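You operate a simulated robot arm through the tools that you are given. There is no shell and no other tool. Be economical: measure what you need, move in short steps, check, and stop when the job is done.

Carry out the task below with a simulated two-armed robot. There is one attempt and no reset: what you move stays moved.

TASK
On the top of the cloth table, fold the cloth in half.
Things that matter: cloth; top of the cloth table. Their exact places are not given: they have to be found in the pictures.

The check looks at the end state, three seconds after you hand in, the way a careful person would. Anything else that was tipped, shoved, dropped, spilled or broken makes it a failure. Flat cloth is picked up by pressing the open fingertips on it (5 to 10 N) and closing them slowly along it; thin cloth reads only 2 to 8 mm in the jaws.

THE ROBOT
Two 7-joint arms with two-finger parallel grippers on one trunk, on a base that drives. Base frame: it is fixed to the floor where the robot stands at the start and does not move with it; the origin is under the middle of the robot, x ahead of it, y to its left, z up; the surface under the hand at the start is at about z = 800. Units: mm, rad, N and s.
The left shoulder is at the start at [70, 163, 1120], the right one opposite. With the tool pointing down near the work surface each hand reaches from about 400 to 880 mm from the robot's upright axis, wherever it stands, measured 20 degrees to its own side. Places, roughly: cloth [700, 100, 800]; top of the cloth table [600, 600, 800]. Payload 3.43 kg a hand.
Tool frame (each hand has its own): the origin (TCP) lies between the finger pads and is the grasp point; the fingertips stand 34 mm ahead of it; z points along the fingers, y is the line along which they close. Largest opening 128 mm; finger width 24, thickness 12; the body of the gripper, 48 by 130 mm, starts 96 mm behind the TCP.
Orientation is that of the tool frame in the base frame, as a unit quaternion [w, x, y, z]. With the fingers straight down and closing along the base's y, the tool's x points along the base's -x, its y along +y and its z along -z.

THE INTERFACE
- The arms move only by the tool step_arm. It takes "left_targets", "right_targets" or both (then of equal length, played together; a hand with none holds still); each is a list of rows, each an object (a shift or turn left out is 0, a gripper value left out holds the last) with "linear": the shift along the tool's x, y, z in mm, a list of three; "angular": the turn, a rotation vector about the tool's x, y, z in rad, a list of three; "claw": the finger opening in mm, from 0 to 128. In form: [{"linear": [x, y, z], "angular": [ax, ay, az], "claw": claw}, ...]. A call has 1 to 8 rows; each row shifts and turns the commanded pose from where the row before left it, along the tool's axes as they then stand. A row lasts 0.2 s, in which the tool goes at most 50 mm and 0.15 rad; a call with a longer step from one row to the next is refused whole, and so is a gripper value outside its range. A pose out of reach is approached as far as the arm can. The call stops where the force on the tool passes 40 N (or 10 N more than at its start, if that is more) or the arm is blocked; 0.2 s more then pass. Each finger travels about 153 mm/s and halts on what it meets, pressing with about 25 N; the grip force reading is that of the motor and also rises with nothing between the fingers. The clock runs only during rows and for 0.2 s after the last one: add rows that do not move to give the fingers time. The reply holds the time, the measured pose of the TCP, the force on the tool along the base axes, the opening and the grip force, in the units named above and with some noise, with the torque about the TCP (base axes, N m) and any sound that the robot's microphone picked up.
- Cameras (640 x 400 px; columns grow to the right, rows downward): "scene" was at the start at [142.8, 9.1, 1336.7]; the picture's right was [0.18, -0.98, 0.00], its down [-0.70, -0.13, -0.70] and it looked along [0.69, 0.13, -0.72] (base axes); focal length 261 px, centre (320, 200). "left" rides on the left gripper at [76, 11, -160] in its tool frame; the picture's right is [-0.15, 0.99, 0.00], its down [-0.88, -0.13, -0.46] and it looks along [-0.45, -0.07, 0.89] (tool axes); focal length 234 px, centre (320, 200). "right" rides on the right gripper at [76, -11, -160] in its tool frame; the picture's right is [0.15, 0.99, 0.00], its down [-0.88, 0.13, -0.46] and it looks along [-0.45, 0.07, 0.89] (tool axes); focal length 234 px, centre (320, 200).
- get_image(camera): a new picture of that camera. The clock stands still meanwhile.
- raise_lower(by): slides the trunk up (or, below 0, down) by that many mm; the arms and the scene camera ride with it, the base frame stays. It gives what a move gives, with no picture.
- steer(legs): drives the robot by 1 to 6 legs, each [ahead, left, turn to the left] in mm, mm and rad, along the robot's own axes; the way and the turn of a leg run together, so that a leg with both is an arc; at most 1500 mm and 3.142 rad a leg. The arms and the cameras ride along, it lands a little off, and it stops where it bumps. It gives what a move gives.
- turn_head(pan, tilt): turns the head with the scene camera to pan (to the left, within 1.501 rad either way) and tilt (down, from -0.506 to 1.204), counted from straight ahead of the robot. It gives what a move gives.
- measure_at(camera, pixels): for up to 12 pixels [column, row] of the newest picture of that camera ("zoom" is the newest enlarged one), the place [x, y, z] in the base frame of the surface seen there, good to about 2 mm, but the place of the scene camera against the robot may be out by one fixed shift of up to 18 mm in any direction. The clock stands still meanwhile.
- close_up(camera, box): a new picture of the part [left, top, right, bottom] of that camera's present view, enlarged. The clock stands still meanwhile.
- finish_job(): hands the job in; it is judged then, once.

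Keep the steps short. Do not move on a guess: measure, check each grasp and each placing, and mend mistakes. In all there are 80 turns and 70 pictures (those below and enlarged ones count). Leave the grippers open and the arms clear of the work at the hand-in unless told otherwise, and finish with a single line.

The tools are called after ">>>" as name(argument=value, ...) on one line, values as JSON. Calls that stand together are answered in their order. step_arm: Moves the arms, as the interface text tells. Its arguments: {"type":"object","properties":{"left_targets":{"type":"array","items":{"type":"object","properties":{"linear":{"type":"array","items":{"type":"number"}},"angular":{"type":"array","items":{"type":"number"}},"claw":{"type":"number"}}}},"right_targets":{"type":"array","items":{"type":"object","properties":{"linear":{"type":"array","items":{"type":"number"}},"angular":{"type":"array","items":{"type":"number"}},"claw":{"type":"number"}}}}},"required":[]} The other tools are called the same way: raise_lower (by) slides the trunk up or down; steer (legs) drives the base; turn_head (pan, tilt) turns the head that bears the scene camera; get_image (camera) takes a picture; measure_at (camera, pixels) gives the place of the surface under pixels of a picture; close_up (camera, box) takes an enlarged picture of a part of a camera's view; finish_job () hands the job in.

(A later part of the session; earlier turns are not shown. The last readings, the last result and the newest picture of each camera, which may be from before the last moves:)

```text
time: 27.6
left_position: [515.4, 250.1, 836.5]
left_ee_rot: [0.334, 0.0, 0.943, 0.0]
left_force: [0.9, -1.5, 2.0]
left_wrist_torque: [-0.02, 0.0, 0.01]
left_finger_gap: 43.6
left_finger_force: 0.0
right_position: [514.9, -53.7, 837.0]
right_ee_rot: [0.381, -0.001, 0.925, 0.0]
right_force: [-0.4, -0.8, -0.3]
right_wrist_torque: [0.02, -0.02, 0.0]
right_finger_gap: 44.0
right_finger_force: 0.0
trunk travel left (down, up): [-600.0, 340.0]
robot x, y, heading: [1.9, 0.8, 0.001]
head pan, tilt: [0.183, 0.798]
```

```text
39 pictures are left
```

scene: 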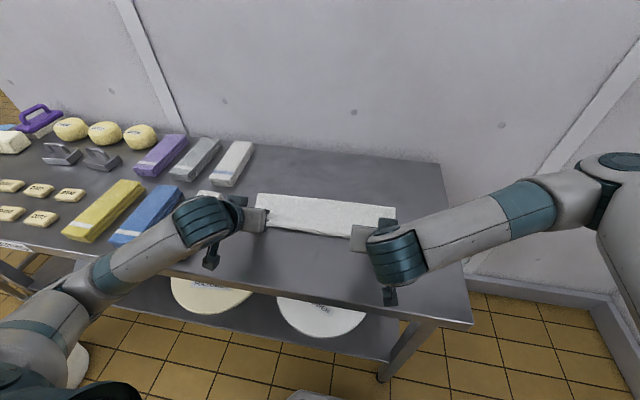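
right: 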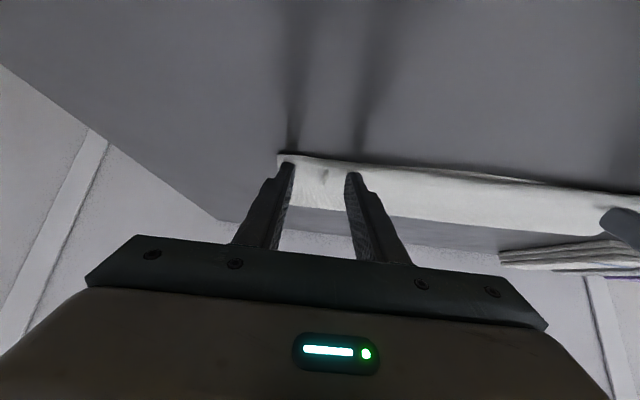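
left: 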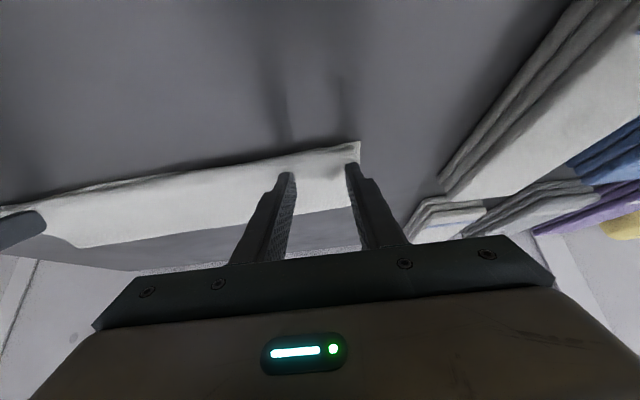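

Released, and the corners spread flat. I'll lift both hands straight up.

>>> step_arm(left_targets=[{"linear": [-6.3, 0, -7.8]}, {"linear": [-18.9, 0, -23.3]}, {"linear": [-25.2, 0, -31.1]}, {"linear": [-25.2, 0, -31.1], "angular": [0, 0.14, 0]}, {"angular": [0, 0.14, 0]}, {"angular": [0, 0.14, 0]}, {"angular": [0, 0.14, 0]}, {"angular": [0, 0.12, 0]}], right_targets=[{"linear": [-7, 0, -7.1]}, {"linear": [-21.1, 0, -21.3]}, {"linear": [-28.1, 0, -28.4]}, {"linear": [-28.1, 0, -28.4], "angular": [0, 0.15, 0]}, {"angular": [0, 0.15, 0]}, {"angular": [0, 0.15, 0]}, {"angular": [0, 0.15, 0]}, {"angular": [0, 0.15, 0]}])

>>> get_image(camera="left")

>>> get_image(camera="right")

>>> get_image(camera="scene")

```text
time: 29.4
left_position: [529.9, 253.7, 955.0]
left_ee_rot: [-0.001, 0.0, 1.0, 0.0]
left_force: [0.2, 0.6, -0.1]
left_wrist_torque: [0.03, 0.02, -0.02]
left_finger_gap: 43.9
left_finger_force: 0.1
left hand out of reach, approached as far as the arm can: row 1, 2, 3
right_position: [516.2, -53.8, 955.7]
right_ee_rot: [0.015, 0.001, 1.0, -0.001]
right_force: [-0.5, 1.1, 1.2]
right_wrist_torque: [-0.01, 0.05, -0.02]
right_finger_gap: 44.2
right_finger_force: 0.0
trunk travel left (down, up): [-600.0, 340.0]
robot x, y, heading: [2.4, -5.0, -0.001]
head pan, tilt: [0.183, 0.798]
```

```text
38 pictures are left
```

left: 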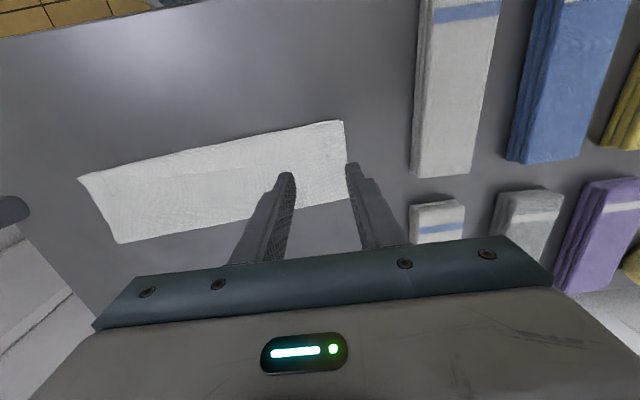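

```text
37 pictures are left
```

right: 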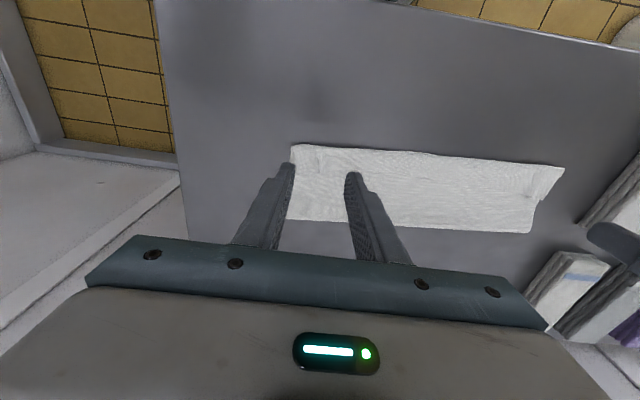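

```text
36 pictures are left
```

scene: 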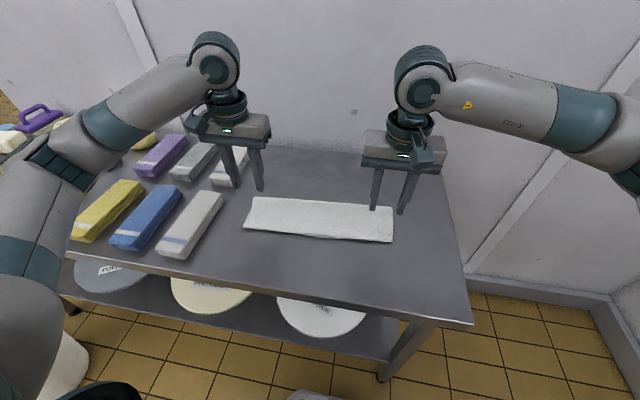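

A clean half-fold. I'll move the hands up and outward, open them fully and inspect closely.

>>> step_arm(left_targets=[{"linear": [-15, 28, -20]}, {"linear": [-15, 28, -20]}, {"linear": [-15, 28, -20]}, {"linear": [-15, 28, -20]}, {"linear": [0, 28, -10]}, {"claw": 128}, {}, {}], right_targets=[{"linear": [-15, -28, -20]}, {"linear": [-15, -28, -20]}, {"linear": [-15, -28, -20]}, {"linear": [-15, -28, -20]}, {"linear": [0, -28, -10]}, {"claw": 128}, {}, {}])

>>> close_up(camera="scene", box=[224, 160, 416, 280])

>>> get_image(camera="left")

>>> get_image(camera="right")

```text
time: 31.2
left_position: [590.6, 392.5, 1044.3]
left_ee_rot: [-0.001, 0.0, 1.0, 0.001]
left_force: [-0.6, -0.5, 0.9]
left_wrist_torque: [-0.02, 0.05, -0.01]
left_finger_gap: 127.9
left_finger_force: 0.2
right_position: [574.3, -194.9, 1046.3]
right_ee_rot: [0.015, 0.0, 1.0, 0.001]
right_force: [0.1, 0.6, -0.1]
right_wrist_torque: [-0.02, -0.03, 0.02]
right_finger_gap: 128.0
right_finger_force: 0.0
trunk travel left (down, up): [-600.0, 340.0]
robot x, y, heading: [-1.1, 4.3, 0.006]
head pan, tilt: [0.183, 0.798]
```

```text
3.33 times, centred on (320, 220) of scene
```

zoom: 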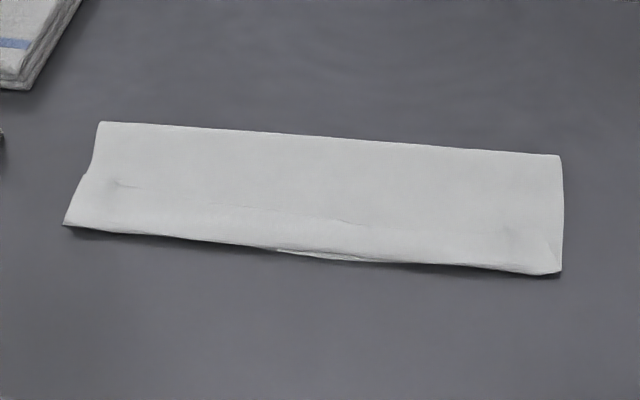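

```text
34 pictures are left
```

left: 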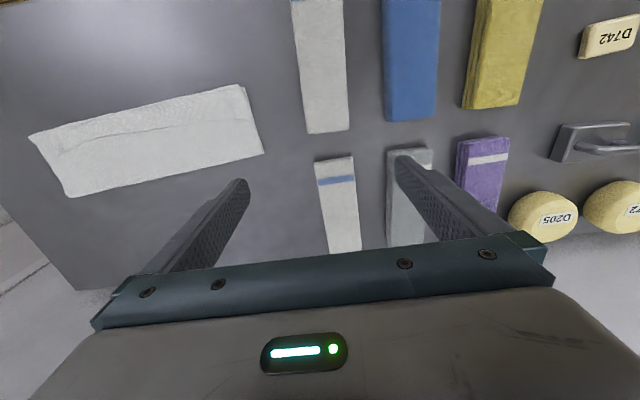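

```text
33 pictures are left
```

right: 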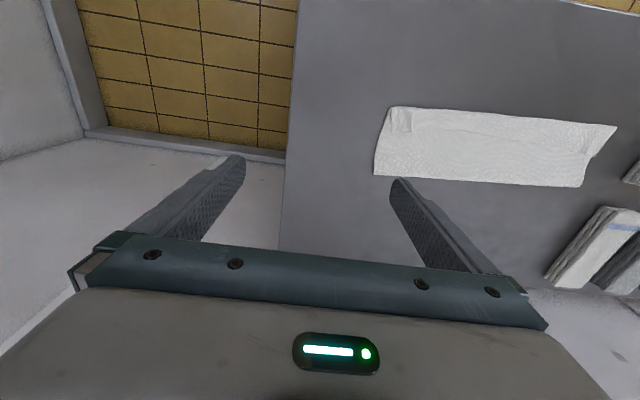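

Edges coincide, with only a faint ridge near the front. I'll check the size and height.

>>> close_up(camera="left", box=[10, 60, 298, 240])

>>> close_up(camera="right", box=[360, 80, 632, 250])

>>> measure_at(camera="left", pixels=[[240, 86], [262, 152], [70, 195], [32, 137], [150, 112], [165, 172], [140, 130], [220, 105]])

>>> measure_at(camera="right", pixels=[[392, 109], [376, 173], [580, 185], [612, 127], [500, 115], [500, 140], [400, 125]])

```text
2.22 times, centred on (154, 150) of left
```

zoom: 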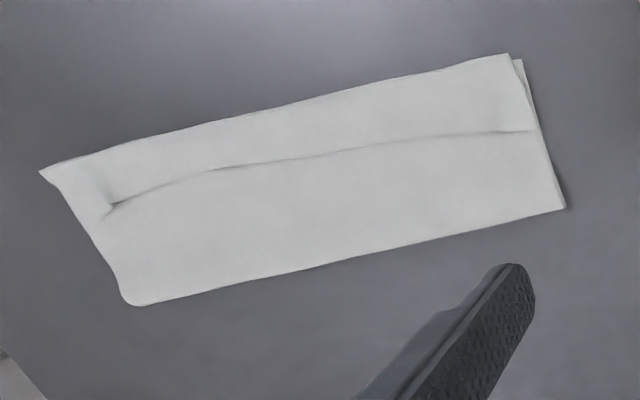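

```text
2.35 times, centred on (496, 165) of right
```

zoom: 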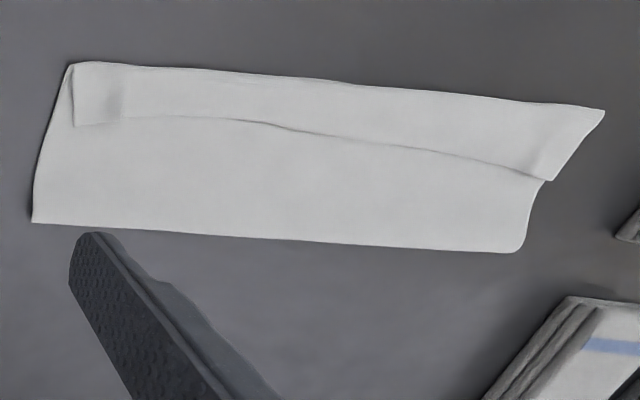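

```text
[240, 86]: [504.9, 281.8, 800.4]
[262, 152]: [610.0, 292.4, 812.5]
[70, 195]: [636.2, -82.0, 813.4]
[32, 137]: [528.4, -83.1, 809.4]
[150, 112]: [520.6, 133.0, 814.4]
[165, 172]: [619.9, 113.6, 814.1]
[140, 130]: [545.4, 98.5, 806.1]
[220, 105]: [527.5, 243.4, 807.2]
```

```text
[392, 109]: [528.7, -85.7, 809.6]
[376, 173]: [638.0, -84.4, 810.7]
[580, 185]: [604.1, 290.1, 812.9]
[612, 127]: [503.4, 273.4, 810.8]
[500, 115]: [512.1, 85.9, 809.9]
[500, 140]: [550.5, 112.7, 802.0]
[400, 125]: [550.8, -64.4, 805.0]
```

The close-ups show a step about 45 mm in from the near edge, and the folded width is only about 110 mm instead of 132. Part of the near strip seems to be turned back, so I'll look closer with the wrist cameras.

>>> step_arm(left_targets=[{"linear": [18, -30, 20.8]}, {"linear": [18, -30, 20.8]}, {"linear": [18, -30, 20.8]}, {"linear": [18, -30, 20.8]}, {"linear": [18, -30, 20.8]}, {}], right_targets=[{"linear": [16.8, 31, 21.2]}, {"linear": [16.8, 31, 21.2]}, {"linear": [16.8, 31, 21.2]}, {"linear": [16.8, 31, 21.2]}, {"linear": [16.8, 31, 21.2]}, {}])

>>> close_up(camera="left", box=[160, 80, 400, 230])

>>> close_up(camera="right", box=[240, 80, 480, 230])

```text
time: 32.6
left_position: [499.4, 240.9, 938.8]
left_ee_rot: [0.0, 0.0, 1.0, 0.001]
left_force: [-0.5, 0.2, 0.7]
left_wrist_torque: [0.01, -0.02, 0.02]
left_finger_gap: 127.7
left_finger_force: 0.0
right_position: [491.5, -37.0, 941.9]
right_ee_rot: [0.015, 0.0, 1.0, 0.0]
right_force: [0.5, -1.2, 0.1]
right_wrist_torque: [0.03, -0.02, 0.0]
right_finger_gap: 128.0
right_finger_force: 0.1
trunk travel left (down, up): [-600.0, 340.0]
robot x, y, heading: [-1.4, -0.5, 0.004]
head pan, tilt: [0.183, 0.798]
```

```text
2.67 times, centred on (280, 155) of left
```

zoom: 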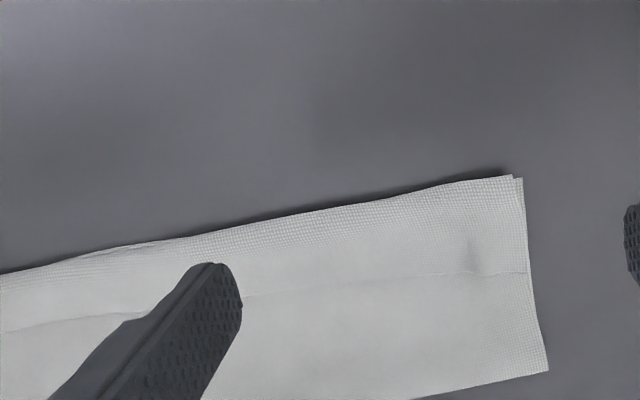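

```text
2.67 times, centred on (360, 155) of right
```

zoom: 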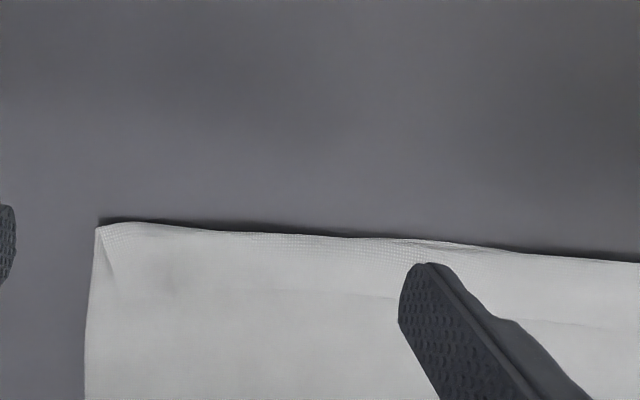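

I'll measure a height profile across the strip on each side.

>>> measure_at(camera="left", pixels=[[310, 153], [310, 158], [310, 163], [310, 168], [310, 173], [310, 178], [310, 182], [310, 186], [310, 192], [310, 200], [310, 210], [310, 217]])

>>> measure_at(camera="right", pixels=[[320, 166], [320, 170], [320, 175], [320, 180], [320, 185], [320, 190], [320, 195], [320, 202], [320, 210], [320, 220], [320, 228], [278, 168]])

>>> get_image(camera="right")

>>> get_image(camera="left")

```text
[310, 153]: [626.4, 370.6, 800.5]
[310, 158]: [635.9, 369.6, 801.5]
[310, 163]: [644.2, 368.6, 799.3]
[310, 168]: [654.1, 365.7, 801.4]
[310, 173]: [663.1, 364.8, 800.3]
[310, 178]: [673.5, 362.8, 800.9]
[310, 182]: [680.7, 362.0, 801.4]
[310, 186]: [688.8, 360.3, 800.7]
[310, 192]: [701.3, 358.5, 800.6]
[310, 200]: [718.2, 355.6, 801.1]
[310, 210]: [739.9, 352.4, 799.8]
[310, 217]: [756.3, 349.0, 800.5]
```

```text
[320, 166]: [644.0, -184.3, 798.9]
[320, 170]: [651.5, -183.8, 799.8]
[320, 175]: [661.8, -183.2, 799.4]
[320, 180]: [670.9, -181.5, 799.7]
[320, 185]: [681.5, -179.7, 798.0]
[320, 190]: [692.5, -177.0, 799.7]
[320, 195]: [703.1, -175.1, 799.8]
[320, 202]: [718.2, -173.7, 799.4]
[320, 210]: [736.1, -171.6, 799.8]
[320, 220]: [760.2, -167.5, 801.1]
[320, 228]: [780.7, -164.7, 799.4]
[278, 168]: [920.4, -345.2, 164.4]
```

```text
28 pictures are left
```

right: 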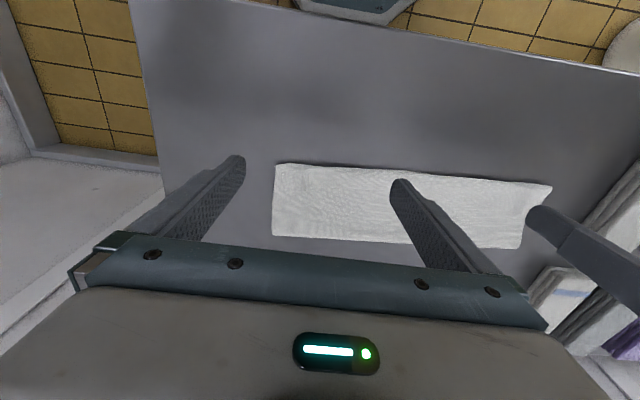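

```text
27 pictures are left
```

left: 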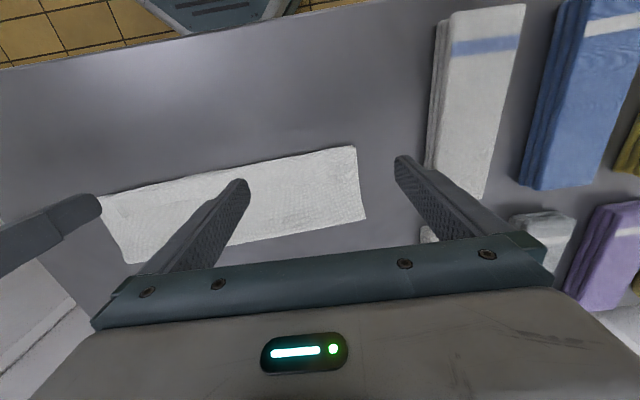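

Those measurements used the older picture. I'll measure again in the new ones.

>>> measure_at(camera="left", pixels=[[310, 156], [310, 160], [310, 165], [310, 170], [310, 175], [310, 180], [310, 185], [310, 190], [310, 200], [310, 210], [310, 220], [310, 226]])

>>> measure_at(camera="right", pixels=[[320, 169], [320, 173], [320, 178], [320, 183], [320, 188], [320, 193], [320, 198], [320, 205], [320, 215], [320, 225], [320, 232], [320, 237]])

>>> measure_at(camera="left", pixels=[[355, 148], [364, 217], [280, 233], [128, 262], [104, 196], [200, 173]])

>>> measure_at(camera="right", pixels=[[277, 165], [274, 233], [330, 239], [518, 247], [549, 188], [450, 178], [520, 220]])

```text
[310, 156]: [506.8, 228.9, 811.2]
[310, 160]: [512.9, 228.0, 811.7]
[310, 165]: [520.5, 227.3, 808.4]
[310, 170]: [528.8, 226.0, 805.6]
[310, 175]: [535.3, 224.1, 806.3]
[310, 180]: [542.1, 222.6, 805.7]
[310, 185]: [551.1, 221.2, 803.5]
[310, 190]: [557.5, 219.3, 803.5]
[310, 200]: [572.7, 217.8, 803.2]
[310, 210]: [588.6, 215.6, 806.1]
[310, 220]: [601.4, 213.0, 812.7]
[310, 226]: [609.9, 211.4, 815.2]
```

```text
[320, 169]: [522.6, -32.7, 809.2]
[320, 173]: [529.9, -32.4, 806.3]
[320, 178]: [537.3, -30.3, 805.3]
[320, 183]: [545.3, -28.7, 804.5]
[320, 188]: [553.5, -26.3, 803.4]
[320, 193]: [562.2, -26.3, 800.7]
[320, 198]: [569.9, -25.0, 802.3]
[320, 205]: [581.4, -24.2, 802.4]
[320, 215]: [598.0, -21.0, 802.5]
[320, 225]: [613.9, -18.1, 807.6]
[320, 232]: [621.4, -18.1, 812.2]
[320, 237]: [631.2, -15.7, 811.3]
```

```text
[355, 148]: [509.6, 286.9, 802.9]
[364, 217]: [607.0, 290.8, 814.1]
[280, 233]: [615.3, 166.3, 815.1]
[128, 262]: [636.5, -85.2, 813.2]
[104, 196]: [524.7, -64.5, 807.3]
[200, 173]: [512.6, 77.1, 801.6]
```

```text
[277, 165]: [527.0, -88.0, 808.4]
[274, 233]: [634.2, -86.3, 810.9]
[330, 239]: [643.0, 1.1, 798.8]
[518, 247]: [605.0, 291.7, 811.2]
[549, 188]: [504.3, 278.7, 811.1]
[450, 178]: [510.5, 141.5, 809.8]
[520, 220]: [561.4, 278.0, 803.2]
```

The profile shows that the near edge is a bend about 10 mm high, with a flap of about 45 mm lying back on top; its free edge is near x≈550. The gripped strip stayed turned over, and the crease sits at x≈610–635 instead of about 657. I'll undo the fold and redo it with a grip that closes along x on the very edge, so it lands the right way. First I'll locate the flap's free edge.

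>>> close_up(camera="left", box=[240, 130, 400, 230])

>>> measure_at(camera="zoom", pixels=[[460, 80], [470, 195], [475, 215], [400, 215], [300, 225], [200, 235], [470, 150], [440, 205]])

>>> close_up(camera="right", box=[260, 150, 420, 250])

>>> measure_at(camera="zoom", pixels=[[75, 70], [100, 120], [150, 130], [250, 140], [350, 145], [150, 150], [250, 160], [350, 165]])

```text
4.00 times, centred on (320, 180) of left
```

zoom: 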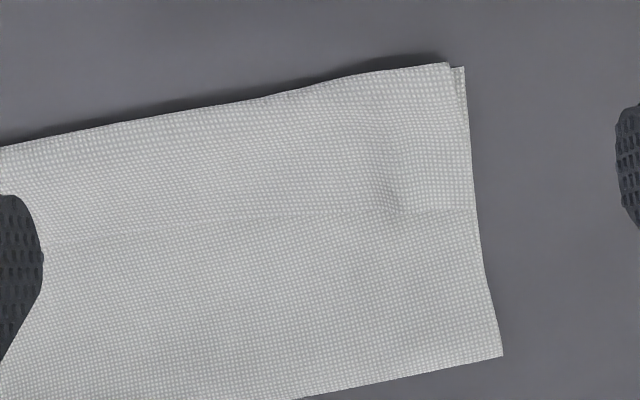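

```text
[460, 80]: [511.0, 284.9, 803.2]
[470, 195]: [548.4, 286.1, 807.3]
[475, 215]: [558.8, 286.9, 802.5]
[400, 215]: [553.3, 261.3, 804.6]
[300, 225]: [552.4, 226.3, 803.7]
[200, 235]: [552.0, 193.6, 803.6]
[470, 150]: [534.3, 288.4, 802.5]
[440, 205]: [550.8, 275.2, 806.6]
```

```text
4.00 times, centred on (340, 200) of right
```

zoom: 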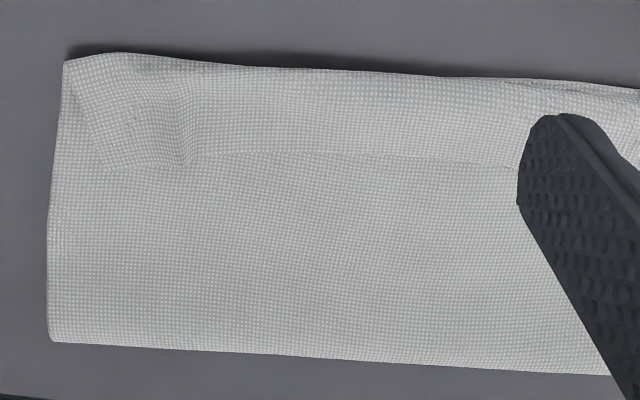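

```text
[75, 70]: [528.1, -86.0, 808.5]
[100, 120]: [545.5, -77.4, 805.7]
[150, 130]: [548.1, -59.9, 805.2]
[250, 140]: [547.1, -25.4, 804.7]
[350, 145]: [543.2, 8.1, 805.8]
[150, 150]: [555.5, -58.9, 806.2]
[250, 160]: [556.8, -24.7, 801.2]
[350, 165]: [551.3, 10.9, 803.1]
```

It's clear now: the flap's free edge is at x≈553, and the old pinch bumps are at about (548,258) and (556,-48). I'll grip the flap there, closing along y, and carry it back to the far side. First I'll position above it.

>>> step_arm(left_targets=[{"claw": 40}, {}, {"linear": [-14.6, 5, 28]}, {"linear": [-15, 6, 30]}, {"linear": [-15, 6, 30]}, {}], right_targets=[{"claw": 40, "angular": [0, 0.03, 0]}, {}, {"linear": [-18.5, -3, 31]}, {"linear": [-19, -4, 31]}, {"linear": [-19, -4, 30]}, {}])

>>> step_arm(left_targets=[{"linear": [0, 0, 3]}, {"linear": [0, 0, 2]}, {"linear": [0, 0, 2]}, {}], right_targets=[{"linear": [0, 0, 3]}, {"linear": [0, 0, 2]}, {"linear": [0, 0, 2]}, {}])

```text
time: 34.0
left_position: [545.0, 259.8, 852.8]
left_ee_rot: [0.0, 0.0, 1.0, 0.0]
left_force: [-0.2, -0.8, 0.2]
left_wrist_torque: [0.02, -0.02, -0.02]
left_finger_gap: 40.0
left_finger_force: 0.1
right_position: [547.7, -48.5, 847.4]
right_ee_rot: [0.0, 0.0, 1.0, 0.001]
right_force: [-0.1, -0.7, 0.7]
right_wrist_torque: [0.03, -0.04, -0.03]
right_finger_gap: 39.9
right_finger_force: 0.2
trunk travel left (down, up): [-600.0, 340.0]
robot x, y, heading: [2.2, -3.8, -0.004]
head pan, tilt: [0.183, 0.798]
```

```text
time: 35.0
left_position: [544.4, 260.0, 844.8]
left_ee_rot: [0.0, 0.0, 1.0, 0.0]
left_force: [-0.6, 0.7, 0.3]
left_wrist_torque: [0.01, -0.03, 0.03]
left_finger_gap: 39.9
left_finger_force: 0.1
right_position: [548.0, -49.1, 841.0]
right_ee_rot: [0.0, 0.001, 1.0, 0.0]
right_force: [-0.3, 0.1, 0.2]
right_wrist_torque: [0.0, -0.01, 0.02]
right_finger_gap: 40.0
right_finger_force: 0.1
trunk travel left (down, up): [-600.0, 340.0]
robot x, y, heading: [1.5, -0.9, 0.001]
head pan, tilt: [0.183, 0.798]
```

No contact yet, so lower slowly.

>>> step_arm(left_targets=[{"linear": [0, 0, 2]}, {"linear": [0, 0, 2]}, {"linear": [0, 0, 1]}, {}], right_targets=[{"linear": [0, 0, 1]}, {"linear": [0, 0, 1]}, {"linear": [0, 0, 0.5]}, {}])

```text
time: 36.0
left_position: [545.1, 258.9, 842.2]
left_ee_rot: [-0.001, 0.0, 1.0, 0.0]
left_force: [0.6, -0.5, -0.5]
left_wrist_torque: [0.01, 0.02, 0.01]
left_finger_gap: 39.7
left_finger_force: 0.1
right_position: [548.7, -50.2, 837.8]
right_ee_rot: [0.0, 0.0, 1.0, 0.0]
right_force: [0.0, -0.2, 1.3]
right_wrist_torque: [-0.02, -0.03, 0.05]
right_finger_gap: 39.9
right_finger_force: 0.0
trunk travel left (down, up): [-600.0, 340.0]
robot x, y, heading: [1.9, -0.6, -0.0]
head pan, tilt: [0.183, 0.798]
```

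>>> step_arm(left_targets=[{"linear": [0, 0, 1.5]}, {"linear": [0, 0, 1.5]}, {"linear": [0, 0, 0.8]}, {}], right_targets=[{"linear": [0, 0, 0.7]}, {}, {}, {}])

```text
time: 37.0
left_position: [545.1, 259.2, 835.7]
left_ee_rot: [0.001, 0.001, 1.0, 0.001]
left_force: [0.7, 1.3, 1.8]
left_wrist_torque: [0.03, -0.03, -0.04]
left_finger_gap: 40.1
left_finger_force: 0.4
right_position: [548.3, -50.0, 836.7]
right_ee_rot: [0.0, 0.0, 1.0, 0.001]
right_force: [2.3, -0.4, 5.8]
right_wrist_torque: [-0.1, -0.03, 0.03]
right_finger_gap: 40.1
right_finger_force: 0.0
trunk travel left (down, up): [-600.0, 340.0]
robot x, y, heading: [-2.1, -2.1, -0.001]
head pan, tilt: [0.183, 0.798]
```

Right reads 5.8 N and left 1.8 N. The left hand goes 0.6 mm more, then both close slowly.

>>> step_arm(left_targets=[{"linear": [0, 0, 0.7]}, {"claw": 35}, {"claw": 30}, {"claw": 25}, {"claw": 20}, {"claw": 15}, {"claw": 10}, {"claw": 6}], right_targets=[{}, {"claw": 35}, {"claw": 30}, {"claw": 25}, {"claw": 20}, {"claw": 15}, {"claw": 10}, {"claw": 6}])

>>> step_arm(left_targets=[{"claw": 3}, {"claw": 0}, {}, {}, {"linear": [0, 0, -8]}, {"linear": [-5, 0, -16]}, {"linear": [-8, 0, -16]}, {}], right_targets=[{"claw": 3}, {"claw": 0}, {}, {}, {"linear": [0, 0, -8]}, {"linear": [-5, 0, -16]}, {"linear": [-8, 0, -16]}, {}])

>>> get_image(camera="left")

>>> get_image(camera="right")

```text
time: 38.8
left_position: [544.3, 258.4, 836.8]
left_ee_rot: [0.001, 0.0, 1.0, -0.001]
left_force: [-0.3, -4.9, 4.7]
left_wrist_torque: [-0.15, -0.02, 0.09]
left_finger_gap: 6.5
left_finger_force: 25.2
right_position: [547.6, -48.4, 837.5]
right_ee_rot: [0.001, -0.001, 1.0, 0.002]
right_force: [0.0, 4.6, 4.9]
right_wrist_torque: [0.14, 0.01, -0.02]
right_finger_gap: 8.9
right_finger_force: 2.3
trunk travel left (down, up): [-600.0, 340.0]
robot x, y, heading: [2.7, 0.9, 0.007]
head pan, tilt: [0.183, 0.798]
```

```text
time: 40.6
left_position: [559.2, 258.6, 877.9]
left_ee_rot: [0.0, 0.0, 1.0, 0.0]
left_force: [0.2, -8.2, 0.8]
left_wrist_torque: [-0.27, 0.0, 0.05]
left_finger_gap: 6.8
left_finger_force: 25.4
right_position: [561.4, -50.6, 877.1]
right_ee_rot: [-0.001, 0.001, 1.0, 0.0]
right_force: [-0.8, 7.7, -0.1]
right_wrist_torque: [0.27, 0.0, -0.02]
right_finger_gap: 4.1
right_finger_force: 25.1
trunk travel left (down, up): [-600.0, 340.0]
robot x, y, heading: [0.3, 3.9, 0.005]
head pan, tilt: [0.183, 0.798]
```

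```text
24 pictures are left
```

left: 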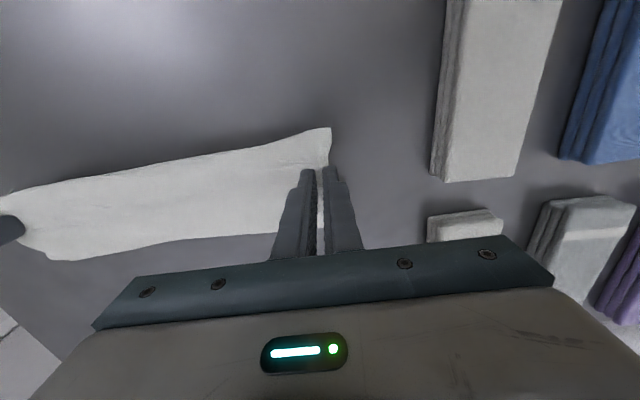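

```text
23 pictures are left
```

right: 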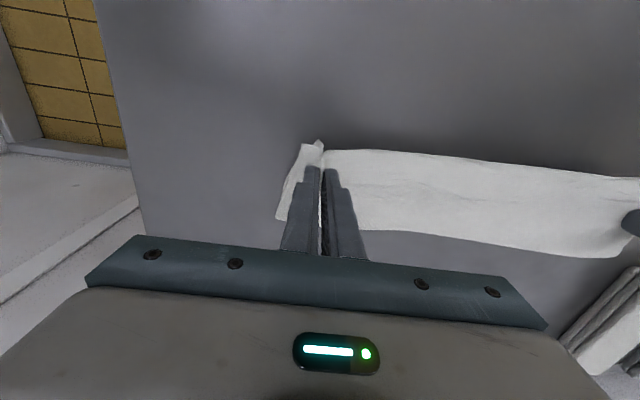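

The gaps read 6.8 and 4.1 mm with 8 N of sideways pull, so several layers are caught together. I'll put it back down and release. Then I'll retry with a lighter press, raising while closing so only the top flap is taken.

>>> step_arm(left_targets=[{"linear": [8, 0, 16]}, {"linear": [5, 0, 16]}, {"linear": [0, 0, 6]}, {"claw": 12}, {"claw": 20}, {"claw": 30}, {"claw": 44}, {}], right_targets=[{"linear": [8, 0, 16]}, {"linear": [5, 0, 16]}, {"linear": [0, 0, 6]}, {"claw": 12}, {"claw": 20}, {"claw": 30}, {"claw": 44}, {}])

>>> step_arm(left_targets=[{"linear": [0, 0, -20]}, {"linear": [0, 0, -30]}, {"linear": [20, 0, -30]}, {"linear": [30, 0, -10]}, {}], right_targets=[{"linear": [0, 0, -20]}, {"linear": [0, 0, -30]}, {"linear": [20, 0, -30]}, {"linear": [30, 0, -10]}, {}])

>>> get_image(camera="left")

>>> get_image(camera="right")

```text
time: 42.4
left_position: [546.8, 259.5, 839.3]
left_ee_rot: [0.0, 0.001, 1.0, 0.0]
left_force: [0.4, -0.1, -0.6]
left_wrist_torque: [-0.04, 0.01, 0.01]
left_finger_gap: 44.1
left_finger_force: 0.1
right_position: [548.7, -50.4, 838.7]
right_ee_rot: [0.0, 0.0, 1.0, 0.001]
right_force: [0.2, 0.2, 0.9]
right_wrist_torque: [-0.01, -0.02, 0.01]
right_finger_gap: 44.1
right_finger_force: 0.1
trunk travel left (down, up): [-600.0, 340.0]
robot x, y, heading: [-1.2, -0.3, 0.001]
head pan, tilt: [0.183, 0.798]
```

```text
time: 43.6
left_position: [495.4, 261.3, 929.4]
left_ee_rot: [0.001, 0.0, 1.0, 0.0]
left_force: [0.1, -0.5, 0.4]
left_wrist_torque: [-0.03, 0.03, -0.02]
left_finger_gap: 43.9
left_finger_force: 0.1
right_position: [497.7, -49.0, 928.9]
right_ee_rot: [0.0, 0.0, 1.0, 0.0]
right_force: [0.8, 0.0, 0.3]
right_wrist_torque: [0.0, 0.02, 0.0]
right_finger_gap: 44.2
right_finger_force: 0.1
trunk travel left (down, up): [-600.0, 340.0]
robot x, y, heading: [2.4, 1.2, 0.005]
head pan, tilt: [0.183, 0.798]
```

```text
22 pictures are left
```

left: 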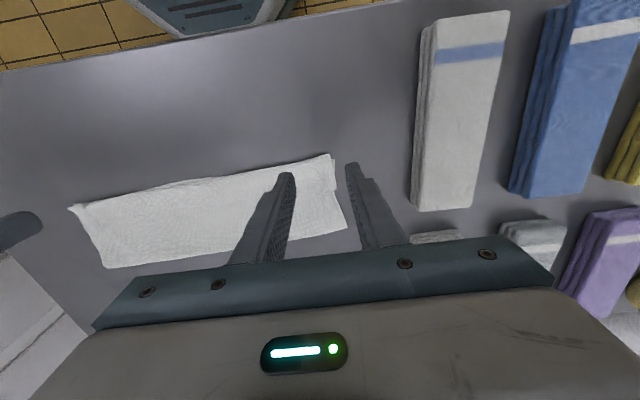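

```text
21 pictures are left
```

right: 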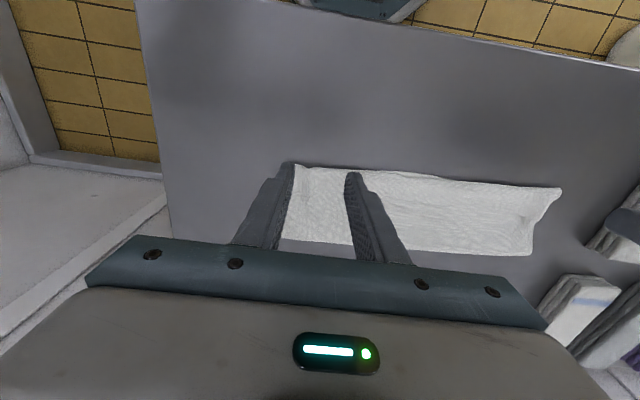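

I'll take one enlarged view across the whole cloth and locate the flap edge again.

>>> close_up(camera="left", box=[60, 130, 364, 280])

>>> close_up(camera="right", box=[270, 140, 580, 270])

```text
2.11 times, centred on (212, 205) of left
```

zoom: 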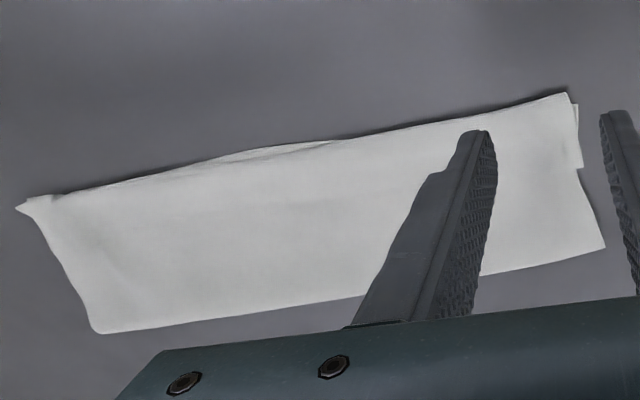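

```text
2.06 times, centred on (425, 205) of right
```

zoom: 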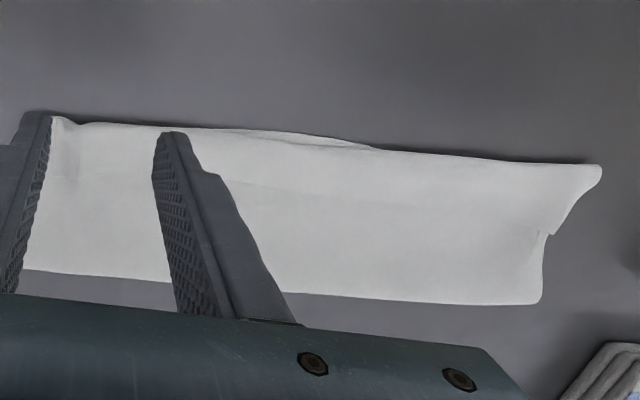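

The flap is still on top. I'll measure its corner and edge points for a lighter pinch.

>>> measure_at(camera="left", pixels=[[333, 158], [335, 207], [325, 185], [310, 175], [310, 190], [310, 205], [310, 215], [335, 195], [325, 200], [318, 210]])

>>> measure_at(camera="right", pixels=[[300, 168], [320, 172], [320, 180], [320, 188], [320, 196], [320, 204], [320, 212], [380, 180], [380, 190], [380, 200], [380, 210], [380, 220]])

```text
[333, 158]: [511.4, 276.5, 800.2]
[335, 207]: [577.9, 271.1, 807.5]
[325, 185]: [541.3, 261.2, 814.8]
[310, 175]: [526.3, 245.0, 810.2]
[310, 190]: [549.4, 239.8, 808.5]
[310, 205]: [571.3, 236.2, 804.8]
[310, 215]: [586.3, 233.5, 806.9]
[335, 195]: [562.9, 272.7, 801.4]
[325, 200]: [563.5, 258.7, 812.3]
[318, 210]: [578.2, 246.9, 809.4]
```

```text
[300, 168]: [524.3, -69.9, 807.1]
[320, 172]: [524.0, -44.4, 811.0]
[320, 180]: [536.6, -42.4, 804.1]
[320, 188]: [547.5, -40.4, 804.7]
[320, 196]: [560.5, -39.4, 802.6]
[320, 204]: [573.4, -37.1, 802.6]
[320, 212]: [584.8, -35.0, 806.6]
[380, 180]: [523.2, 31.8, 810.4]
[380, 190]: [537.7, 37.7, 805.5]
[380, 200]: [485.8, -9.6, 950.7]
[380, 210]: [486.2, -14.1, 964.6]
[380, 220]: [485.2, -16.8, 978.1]
```

I'll pinch at fresh, unwrinkled spots, left (540,222) and right (540,-12), with a light press.

>>> step_arm(left_targets=[{"linear": [-15, -13, 20], "claw": 36}, {"linear": [-15, -13, 20]}, {"linear": [-14.6, -13, 20]}, {"linear": [0, 0, 23]}, {}, {}], right_targets=[{"linear": [-14, 12, 20], "claw": 36}, {"linear": [-14, 12, 20]}, {"linear": [-14.3, 13, 20]}, {"linear": [0, 0, 23]}, {}, {}])

>>> step_arm(left_targets=[{"linear": [0, 0, 2]}, {"linear": [0, 0, 2]}, {"linear": [0, 0, 1]}, {}, {}], right_targets=[{"linear": [0, 0, 2]}, {"linear": [0, 0, 2]}, {"linear": [0, 0, 1]}, {}, {}])

```text
time: 45.0
left_position: [539.9, 219.3, 846.7]
left_ee_rot: [0.0, 0.0, 1.0, 0.0]
left_force: [-0.4, -0.3, 0.3]
left_wrist_torque: [0.0, 0.0, -0.03]
left_finger_gap: 36.2
left_finger_force: 0.1
right_position: [540.4, -12.4, 846.5]
right_ee_rot: [0.0, -0.001, 1.0, 0.0]
right_force: [-0.9, 0.0, 0.2]
right_wrist_torque: [0.02, 0.03, 0.01]
right_finger_gap: 36.3
right_finger_force: 0.0
trunk travel left (down, up): [-600.0, 340.0]
robot x, y, heading: [0.8, 0.5, 0.003]
head pan, tilt: [0.183, 0.798]
```

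```text
time: 46.2
left_position: [539.1, 219.9, 841.5]
left_ee_rot: [0.0, 0.0, 1.0, 0.0]
left_force: [-0.4, 0.3, -0.3]
left_wrist_torque: [0.04, -0.01, 0.01]
left_finger_gap: 36.1
left_finger_force: 0.0
right_position: [541.1, -13.6, 841.5]
right_ee_rot: [0.0, 0.001, 1.0, 0.0]
right_force: [-0.7, 0.8, -0.8]
right_wrist_torque: [0.01, -0.01, 0.02]
right_finger_gap: 36.0
right_finger_force: 0.0
trunk travel left (down, up): [-600.0, 340.0]
robot x, y, heading: [0.6, 3.6, 0.006]
head pan, tilt: [0.183, 0.798]
```

>>> step_arm(left_targets=[{"linear": [0, 0, 1.5]}, {"linear": [0, 0, 1.5]}, {}, {}], right_targets=[{"linear": [0, 0, 1.5]}, {"linear": [0, 0, 1.5]}, {}, {}])

```text
time: 47.2
left_position: [539.3, 219.7, 838.5]
left_ee_rot: [0.0, 0.0, 1.0, 0.0]
left_force: [0.1, 0.0, -0.4]
left_wrist_torque: [0.03, 0.0, 0.0]
left_finger_gap: 35.8
left_finger_force: 0.3
right_position: [539.1, -14.0, 837.9]
right_ee_rot: [-0.001, 0.0, 1.0, 0.0]
right_force: [0.7, 0.4, -0.3]
right_wrist_torque: [0.0, 0.0, -0.01]
right_finger_gap: 35.9
right_finger_force: 0.2
trunk travel left (down, up): [-600.0, 340.0]
robot x, y, heading: [-1.6, 0.2, 0.003]
head pan, tilt: [0.183, 0.798]
```

>>> step_arm(left_targets=[{"linear": [0, 0, 0.8]}, {"linear": [0, 0, 0.5]}, {}, {}], right_targets=[{"linear": [0, 0, 0.8]}, {"linear": [0, 0, 0.5]}, {}, {}])

```text
time: 48.2
left_position: [539.1, 220.5, 837.0]
left_ee_rot: [0.001, 0.001, 1.0, 0.0]
left_force: [-0.3, 0.2, 9.1]
left_wrist_torque: [0.09, -0.01, -0.04]
left_finger_gap: 36.1
left_finger_force: 0.4
right_position: [540.3, -13.1, 836.4]
right_ee_rot: [0.001, 0.0, 1.0, 0.0]
right_force: [0.2, 1.1, 2.4]
right_wrist_torque: [0.01, -0.02, 0.0]
right_finger_gap: 35.8
right_finger_force: 0.2
trunk travel left (down, up): [-600.0, 340.0]
robot x, y, heading: [-1.1, -2.3, -0.002]
head pan, tilt: [0.183, 0.798]
```

Left is pressing too hard (9.1 N), so I'll back it off 0.7 mm. Then both close, rising slightly once a ridge has formed.

>>> step_arm(left_targets=[{"linear": [0, 0, -0.7]}, {"claw": 31}, {"claw": 26}, {"claw": 21}, {"claw": 16, "linear": [0, 0, -0.6]}, {"claw": 11, "linear": [0, 0, -0.6]}, {"claw": 6, "linear": [0, 0, -0.6]}, {"claw": 2}], right_targets=[{}, {"claw": 31}, {"claw": 26}, {"claw": 21}, {"claw": 16, "linear": [0, 0, -0.6]}, {"claw": 11, "linear": [0, 0, -0.6]}, {"claw": 6, "linear": [0, 0, -0.6]}, {"claw": 2}])

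>>> step_arm(left_targets=[{"claw": 0}, {}, {}], right_targets=[{"claw": 0}, {}, {}])

```text
time: 50.0
left_position: [540.3, 219.7, 838.4]
left_ee_rot: [0.0, 0.0, 1.0, 0.001]
left_force: [0.5, -0.1, 0.0]
left_wrist_torque: [-0.03, -0.02, 0.03]
left_finger_gap: 0.2
left_finger_force: 24.8
right_position: [540.2, -12.7, 838.4]
right_ee_rot: [0.0, 0.0, 1.0, 0.0]
right_force: [-0.9, 1.0, 3.7]
right_wrist_torque: [0.07, 0.03, 0.0]
right_finger_gap: 2.7
right_finger_force: 24.6
trunk travel left (down, up): [-600.0, 340.0]
robot x, y, heading: [-0.7, 0.7, -0.005]
head pan, tilt: [0.183, 0.798]
```

```text
time: 50.8
left_position: [539.0, 220.8, 838.9]
left_ee_rot: [0.0, 0.0, 1.0, 0.0]
left_force: [0.2, -0.3, 0.2]
left_wrist_torque: [-0.01, 0.0, 0.04]
left_finger_gap: 0.1
left_finger_force: 25.0
right_position: [540.9, -14.0, 837.7]
right_ee_rot: [0.001, 0.0, 1.0, 0.0]
right_force: [-0.3, 1.0, 3.2]
right_wrist_torque: [0.03, 0.01, -0.01]
right_finger_gap: 2.9
right_finger_force: 24.9
trunk travel left (down, up): [-600.0, 340.0]
robot x, y, heading: [1.5, -3.8, -0.001]
head pan, tilt: [0.183, 0.798]
```

Right has 2.7 mm, likely just the flap. Left missed, so I'll reopen it, press again and retry.

>>> step_arm(left_targets=[{"linear": [0, 0, -4]}, {"claw": 36}, {}, {"linear": [0, 0, 3]}, {"linear": [0, 0, 2.7]}, {}, {}])

```text
time: 52.4
left_position: [540.4, 219.3, 836.4]
left_ee_rot: [0.001, 0.0, 1.0, 0.0]
left_force: [1.4, 1.2, 8.2]
left_wrist_torque: [-0.06, -0.02, 0.01]
left_finger_gap: 36.1
left_finger_force: 0.0
right_position: [540.0, -13.4, 837.4]
right_ee_rot: [-0.001, 0.0, 1.0, 0.0]
right_force: [0.2, -0.1, 1.9]
right_wrist_torque: [-0.02, 0.01, 0.01]
right_finger_gap: 3.1
right_finger_force: 25.3
trunk travel left (down, up): [-600.0, 340.0]
robot x, y, heading: [-1.7, 0.4, 0.002]
head pan, tilt: [0.183, 0.798]
```

Left now presses at 8 N. I'll ease off to about 5 N, close, and rise later and less.

>>> step_arm(left_targets=[{"linear": [0, 0, -0.3]}, {"claw": 31}, {"claw": 26}, {"claw": 21}, {"claw": 16}, {"claw": 11, "linear": [0, 0, -0.4]}, {"claw": 6, "linear": [0, 0, -0.6]}, {"claw": 0}])

>>> step_arm(left_targets=[{}, {}, {"linear": [0, 0, -8]}, {"linear": [-3, 0, -12]}, {"linear": [-3, 0, -10]}, {}], right_targets=[{}, {}, {"linear": [0, 0, -8]}, {"linear": [-3, 0, -12]}, {"linear": [-3, 0, -10]}, {}])

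>>> get_image(camera="left")

>>> get_image(camera="right")

```text
time: 54.2
left_position: [539.4, 218.9, 837.1]
left_ee_rot: [0.0, -0.001, 1.0, 0.0]
left_force: [-0.5, -1.5, 0.8]
left_wrist_torque: [-0.07, 0.0, 0.01]
left_finger_gap: 4.3
left_finger_force: 24.6
right_position: [539.5, -13.3, 837.6]
right_ee_rot: [0.0, 0.0, 1.0, 0.0]
right_force: [-0.9, 1.5, 3.0]
right_wrist_torque: [0.05, 0.04, -0.01]
right_finger_gap: 3.1
right_finger_force: 24.8
trunk travel left (down, up): [-600.0, 340.0]
robot x, y, heading: [-2.5, 0.4, 0.003]
head pan, tilt: [0.183, 0.798]
```

```text
time: 55.6
left_position: [545.0, 220.2, 868.6]
left_ee_rot: [0.0, 0.001, 1.0, 0.0]
left_force: [-0.7, -1.1, 0.4]
left_wrist_torque: [-0.06, -0.02, 0.02]
left_finger_gap: 4.2
left_finger_force: 25.0
right_position: [545.8, -12.5, 869.1]
right_ee_rot: [0.0, 0.0, 1.0, 0.0]
right_force: [-0.6, 0.9, -0.1]
right_wrist_torque: [0.05, 0.02, 0.0]
right_finger_gap: 2.9
right_finger_force: 25.0
trunk travel left (down, up): [-600.0, 340.0]
robot x, y, heading: [7.4, 0.8, -0.003]
head pan, tilt: [0.183, 0.798]
```

```text
18 pictures are left
```

left: 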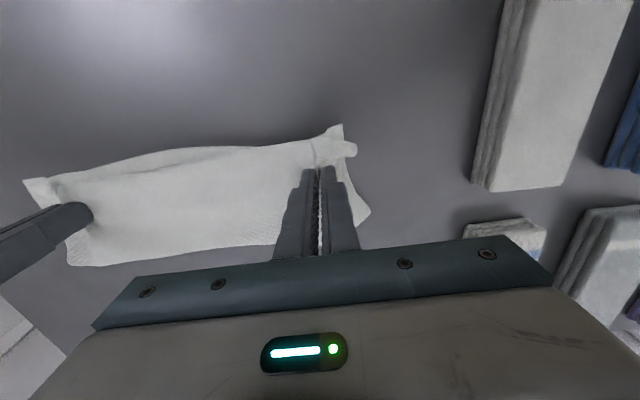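

```text
17 pictures are left
```

right: 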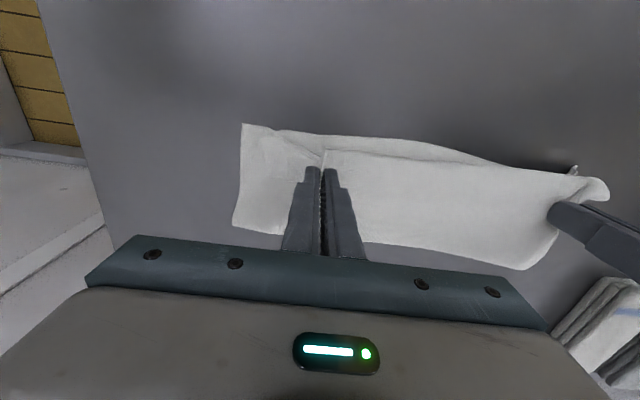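

Right seems to hold the flap and main top layer without the bottom one. I'll measure corner heights to see what the left hand holds.

>>> measure_at(camera="left", pixels=[[339, 130], [350, 150], [335, 145], [270, 150], [200, 150], [130, 163], [45, 185], [100, 175], [280, 175], [362, 214]])

>>> measure_at(camera="right", pixels=[[245, 128], [285, 138], [340, 142], [340, 153], [420, 146], [420, 157], [480, 158], [480, 168], [573, 172], [600, 190], [260, 170]])

>>> close_up(camera="right", box=[220, 110, 620, 280])

```text
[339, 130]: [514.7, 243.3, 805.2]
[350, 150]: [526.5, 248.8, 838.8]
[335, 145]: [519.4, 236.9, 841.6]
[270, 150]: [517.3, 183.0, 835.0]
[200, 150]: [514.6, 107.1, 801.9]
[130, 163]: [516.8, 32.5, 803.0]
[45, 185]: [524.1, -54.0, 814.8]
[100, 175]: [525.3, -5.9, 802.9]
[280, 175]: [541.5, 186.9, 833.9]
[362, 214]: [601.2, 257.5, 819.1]
```

```text
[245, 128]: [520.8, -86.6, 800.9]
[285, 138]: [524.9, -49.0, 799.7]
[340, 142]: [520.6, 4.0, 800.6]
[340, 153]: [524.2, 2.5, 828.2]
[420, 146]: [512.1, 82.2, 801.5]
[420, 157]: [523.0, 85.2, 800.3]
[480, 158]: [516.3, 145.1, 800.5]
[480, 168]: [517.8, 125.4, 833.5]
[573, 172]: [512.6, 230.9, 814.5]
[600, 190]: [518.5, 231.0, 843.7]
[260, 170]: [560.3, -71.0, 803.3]
```

```text
1.60 times, centred on (420, 195) of right
```

zoom: 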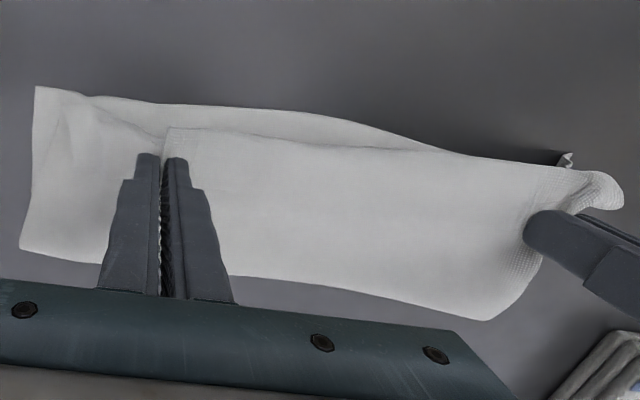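

The bottom layer lies flat on the table, but the left pinch caught part of it. A better plan is to put this down, pick the cloth up at its crease and hang it so the flap drops open by gravity. Then I'll lay it down again and re-grip the exposed single edge. First I'll lower and release.

>>> step_arm(left_targets=[{"linear": [3, 0, 10]}, {"linear": [3, 0, 12]}, {"linear": [0, 0, 7]}, {"claw": 10}, {"claw": 20}, {"claw": 30}, {"claw": 42}, {}], right_targets=[{"linear": [3, 0, 10]}, {"linear": [3, 0, 12]}, {"linear": [0, 0, 7]}, {"claw": 10}, {"claw": 20}, {"claw": 30}, {"claw": 42}, {}])

>>> step_arm(left_targets=[{"linear": [0, 0, -20]}, {"linear": [0, 3, -40]}, {"linear": [0, 10, -10]}, {}], right_targets=[{"linear": [0, 0, -20]}, {"linear": [0, -3, -40]}, {"linear": [0, -30, -10]}, {}])

>>> get_image(camera="left")

>>> get_image(camera="right")

```text
time: 57.4
left_position: [539.3, 218.1, 839.2]
left_ee_rot: [0.0, 0.0, 1.0, 0.0]
left_force: [-0.1, 0.3, 0.0]
left_wrist_torque: [0.01, 0.03, -0.02]
left_finger_gap: 41.9
left_finger_force: 0.0
right_position: [541.1, -14.2, 839.7]
right_ee_rot: [0.0, 0.0, 1.0, -0.001]
right_force: [-0.6, -0.3, 0.1]
right_wrist_torque: [0.0, -0.01, -0.03]
right_finger_gap: 41.9
right_finger_force: 0.0
trunk travel left (down, up): [-600.0, 340.0]
robot x, y, heading: [1.5, -0.7, 0.002]
head pan, tilt: [0.183, 0.798]
```

```text
time: 58.4
left_position: [540.6, 233.3, 909.5]
left_ee_rot: [0.0, 0.0, 1.0, 0.001]
left_force: [-1.0, 0.6, 0.4]
left_wrist_torque: [-0.03, 0.0, 0.0]
left_finger_gap: 42.1
left_finger_force: 0.1
right_position: [542.6, -43.2, 908.7]
right_ee_rot: [0.0, 0.0, 1.0, -0.001]
right_force: [-0.4, 0.6, -0.7]
right_wrist_torque: [-0.03, 0.0, -0.01]
right_finger_gap: 41.9
right_finger_force: 0.1
trunk travel left (down, up): [-600.0, 340.0]
robot x, y, heading: [-4.2, -2.3, 0.002]
head pan, tilt: [0.183, 0.798]
```

```text
15 pictures are left
```

left: 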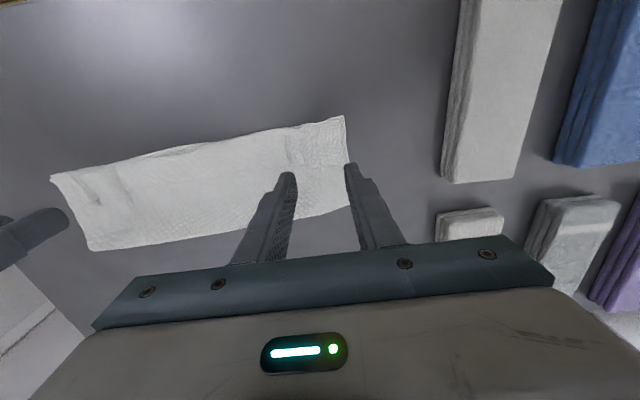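

```text
14 pictures are left
```

right: 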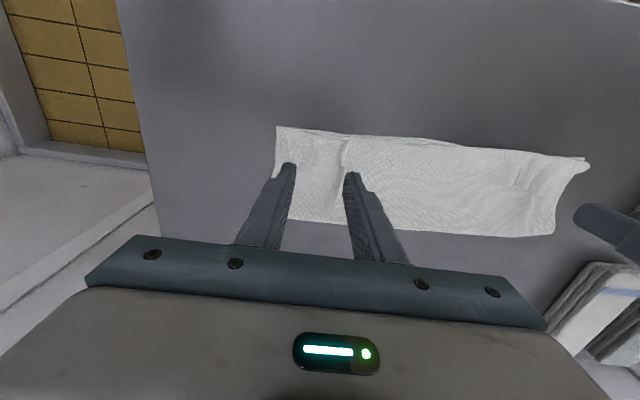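

Released. Now I'll measure the far (crease) edge.

>>> measure_at(camera="left", pixels=[[348, 200], [325, 207], [305, 212], [200, 230], [93, 246], [344, 118]])

>>> measure_at(camera="right", pixels=[[290, 215], [310, 218], [335, 220], [450, 230], [550, 232], [280, 130]])

```text
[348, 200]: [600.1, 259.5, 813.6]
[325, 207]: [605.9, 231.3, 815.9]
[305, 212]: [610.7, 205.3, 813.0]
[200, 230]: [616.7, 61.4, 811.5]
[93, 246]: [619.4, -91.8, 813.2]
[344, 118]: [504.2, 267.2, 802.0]
```

```text
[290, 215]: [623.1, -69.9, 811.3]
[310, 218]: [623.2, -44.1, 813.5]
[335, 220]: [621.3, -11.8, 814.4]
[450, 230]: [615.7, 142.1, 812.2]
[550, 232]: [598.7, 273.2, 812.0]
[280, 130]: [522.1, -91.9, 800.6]
```

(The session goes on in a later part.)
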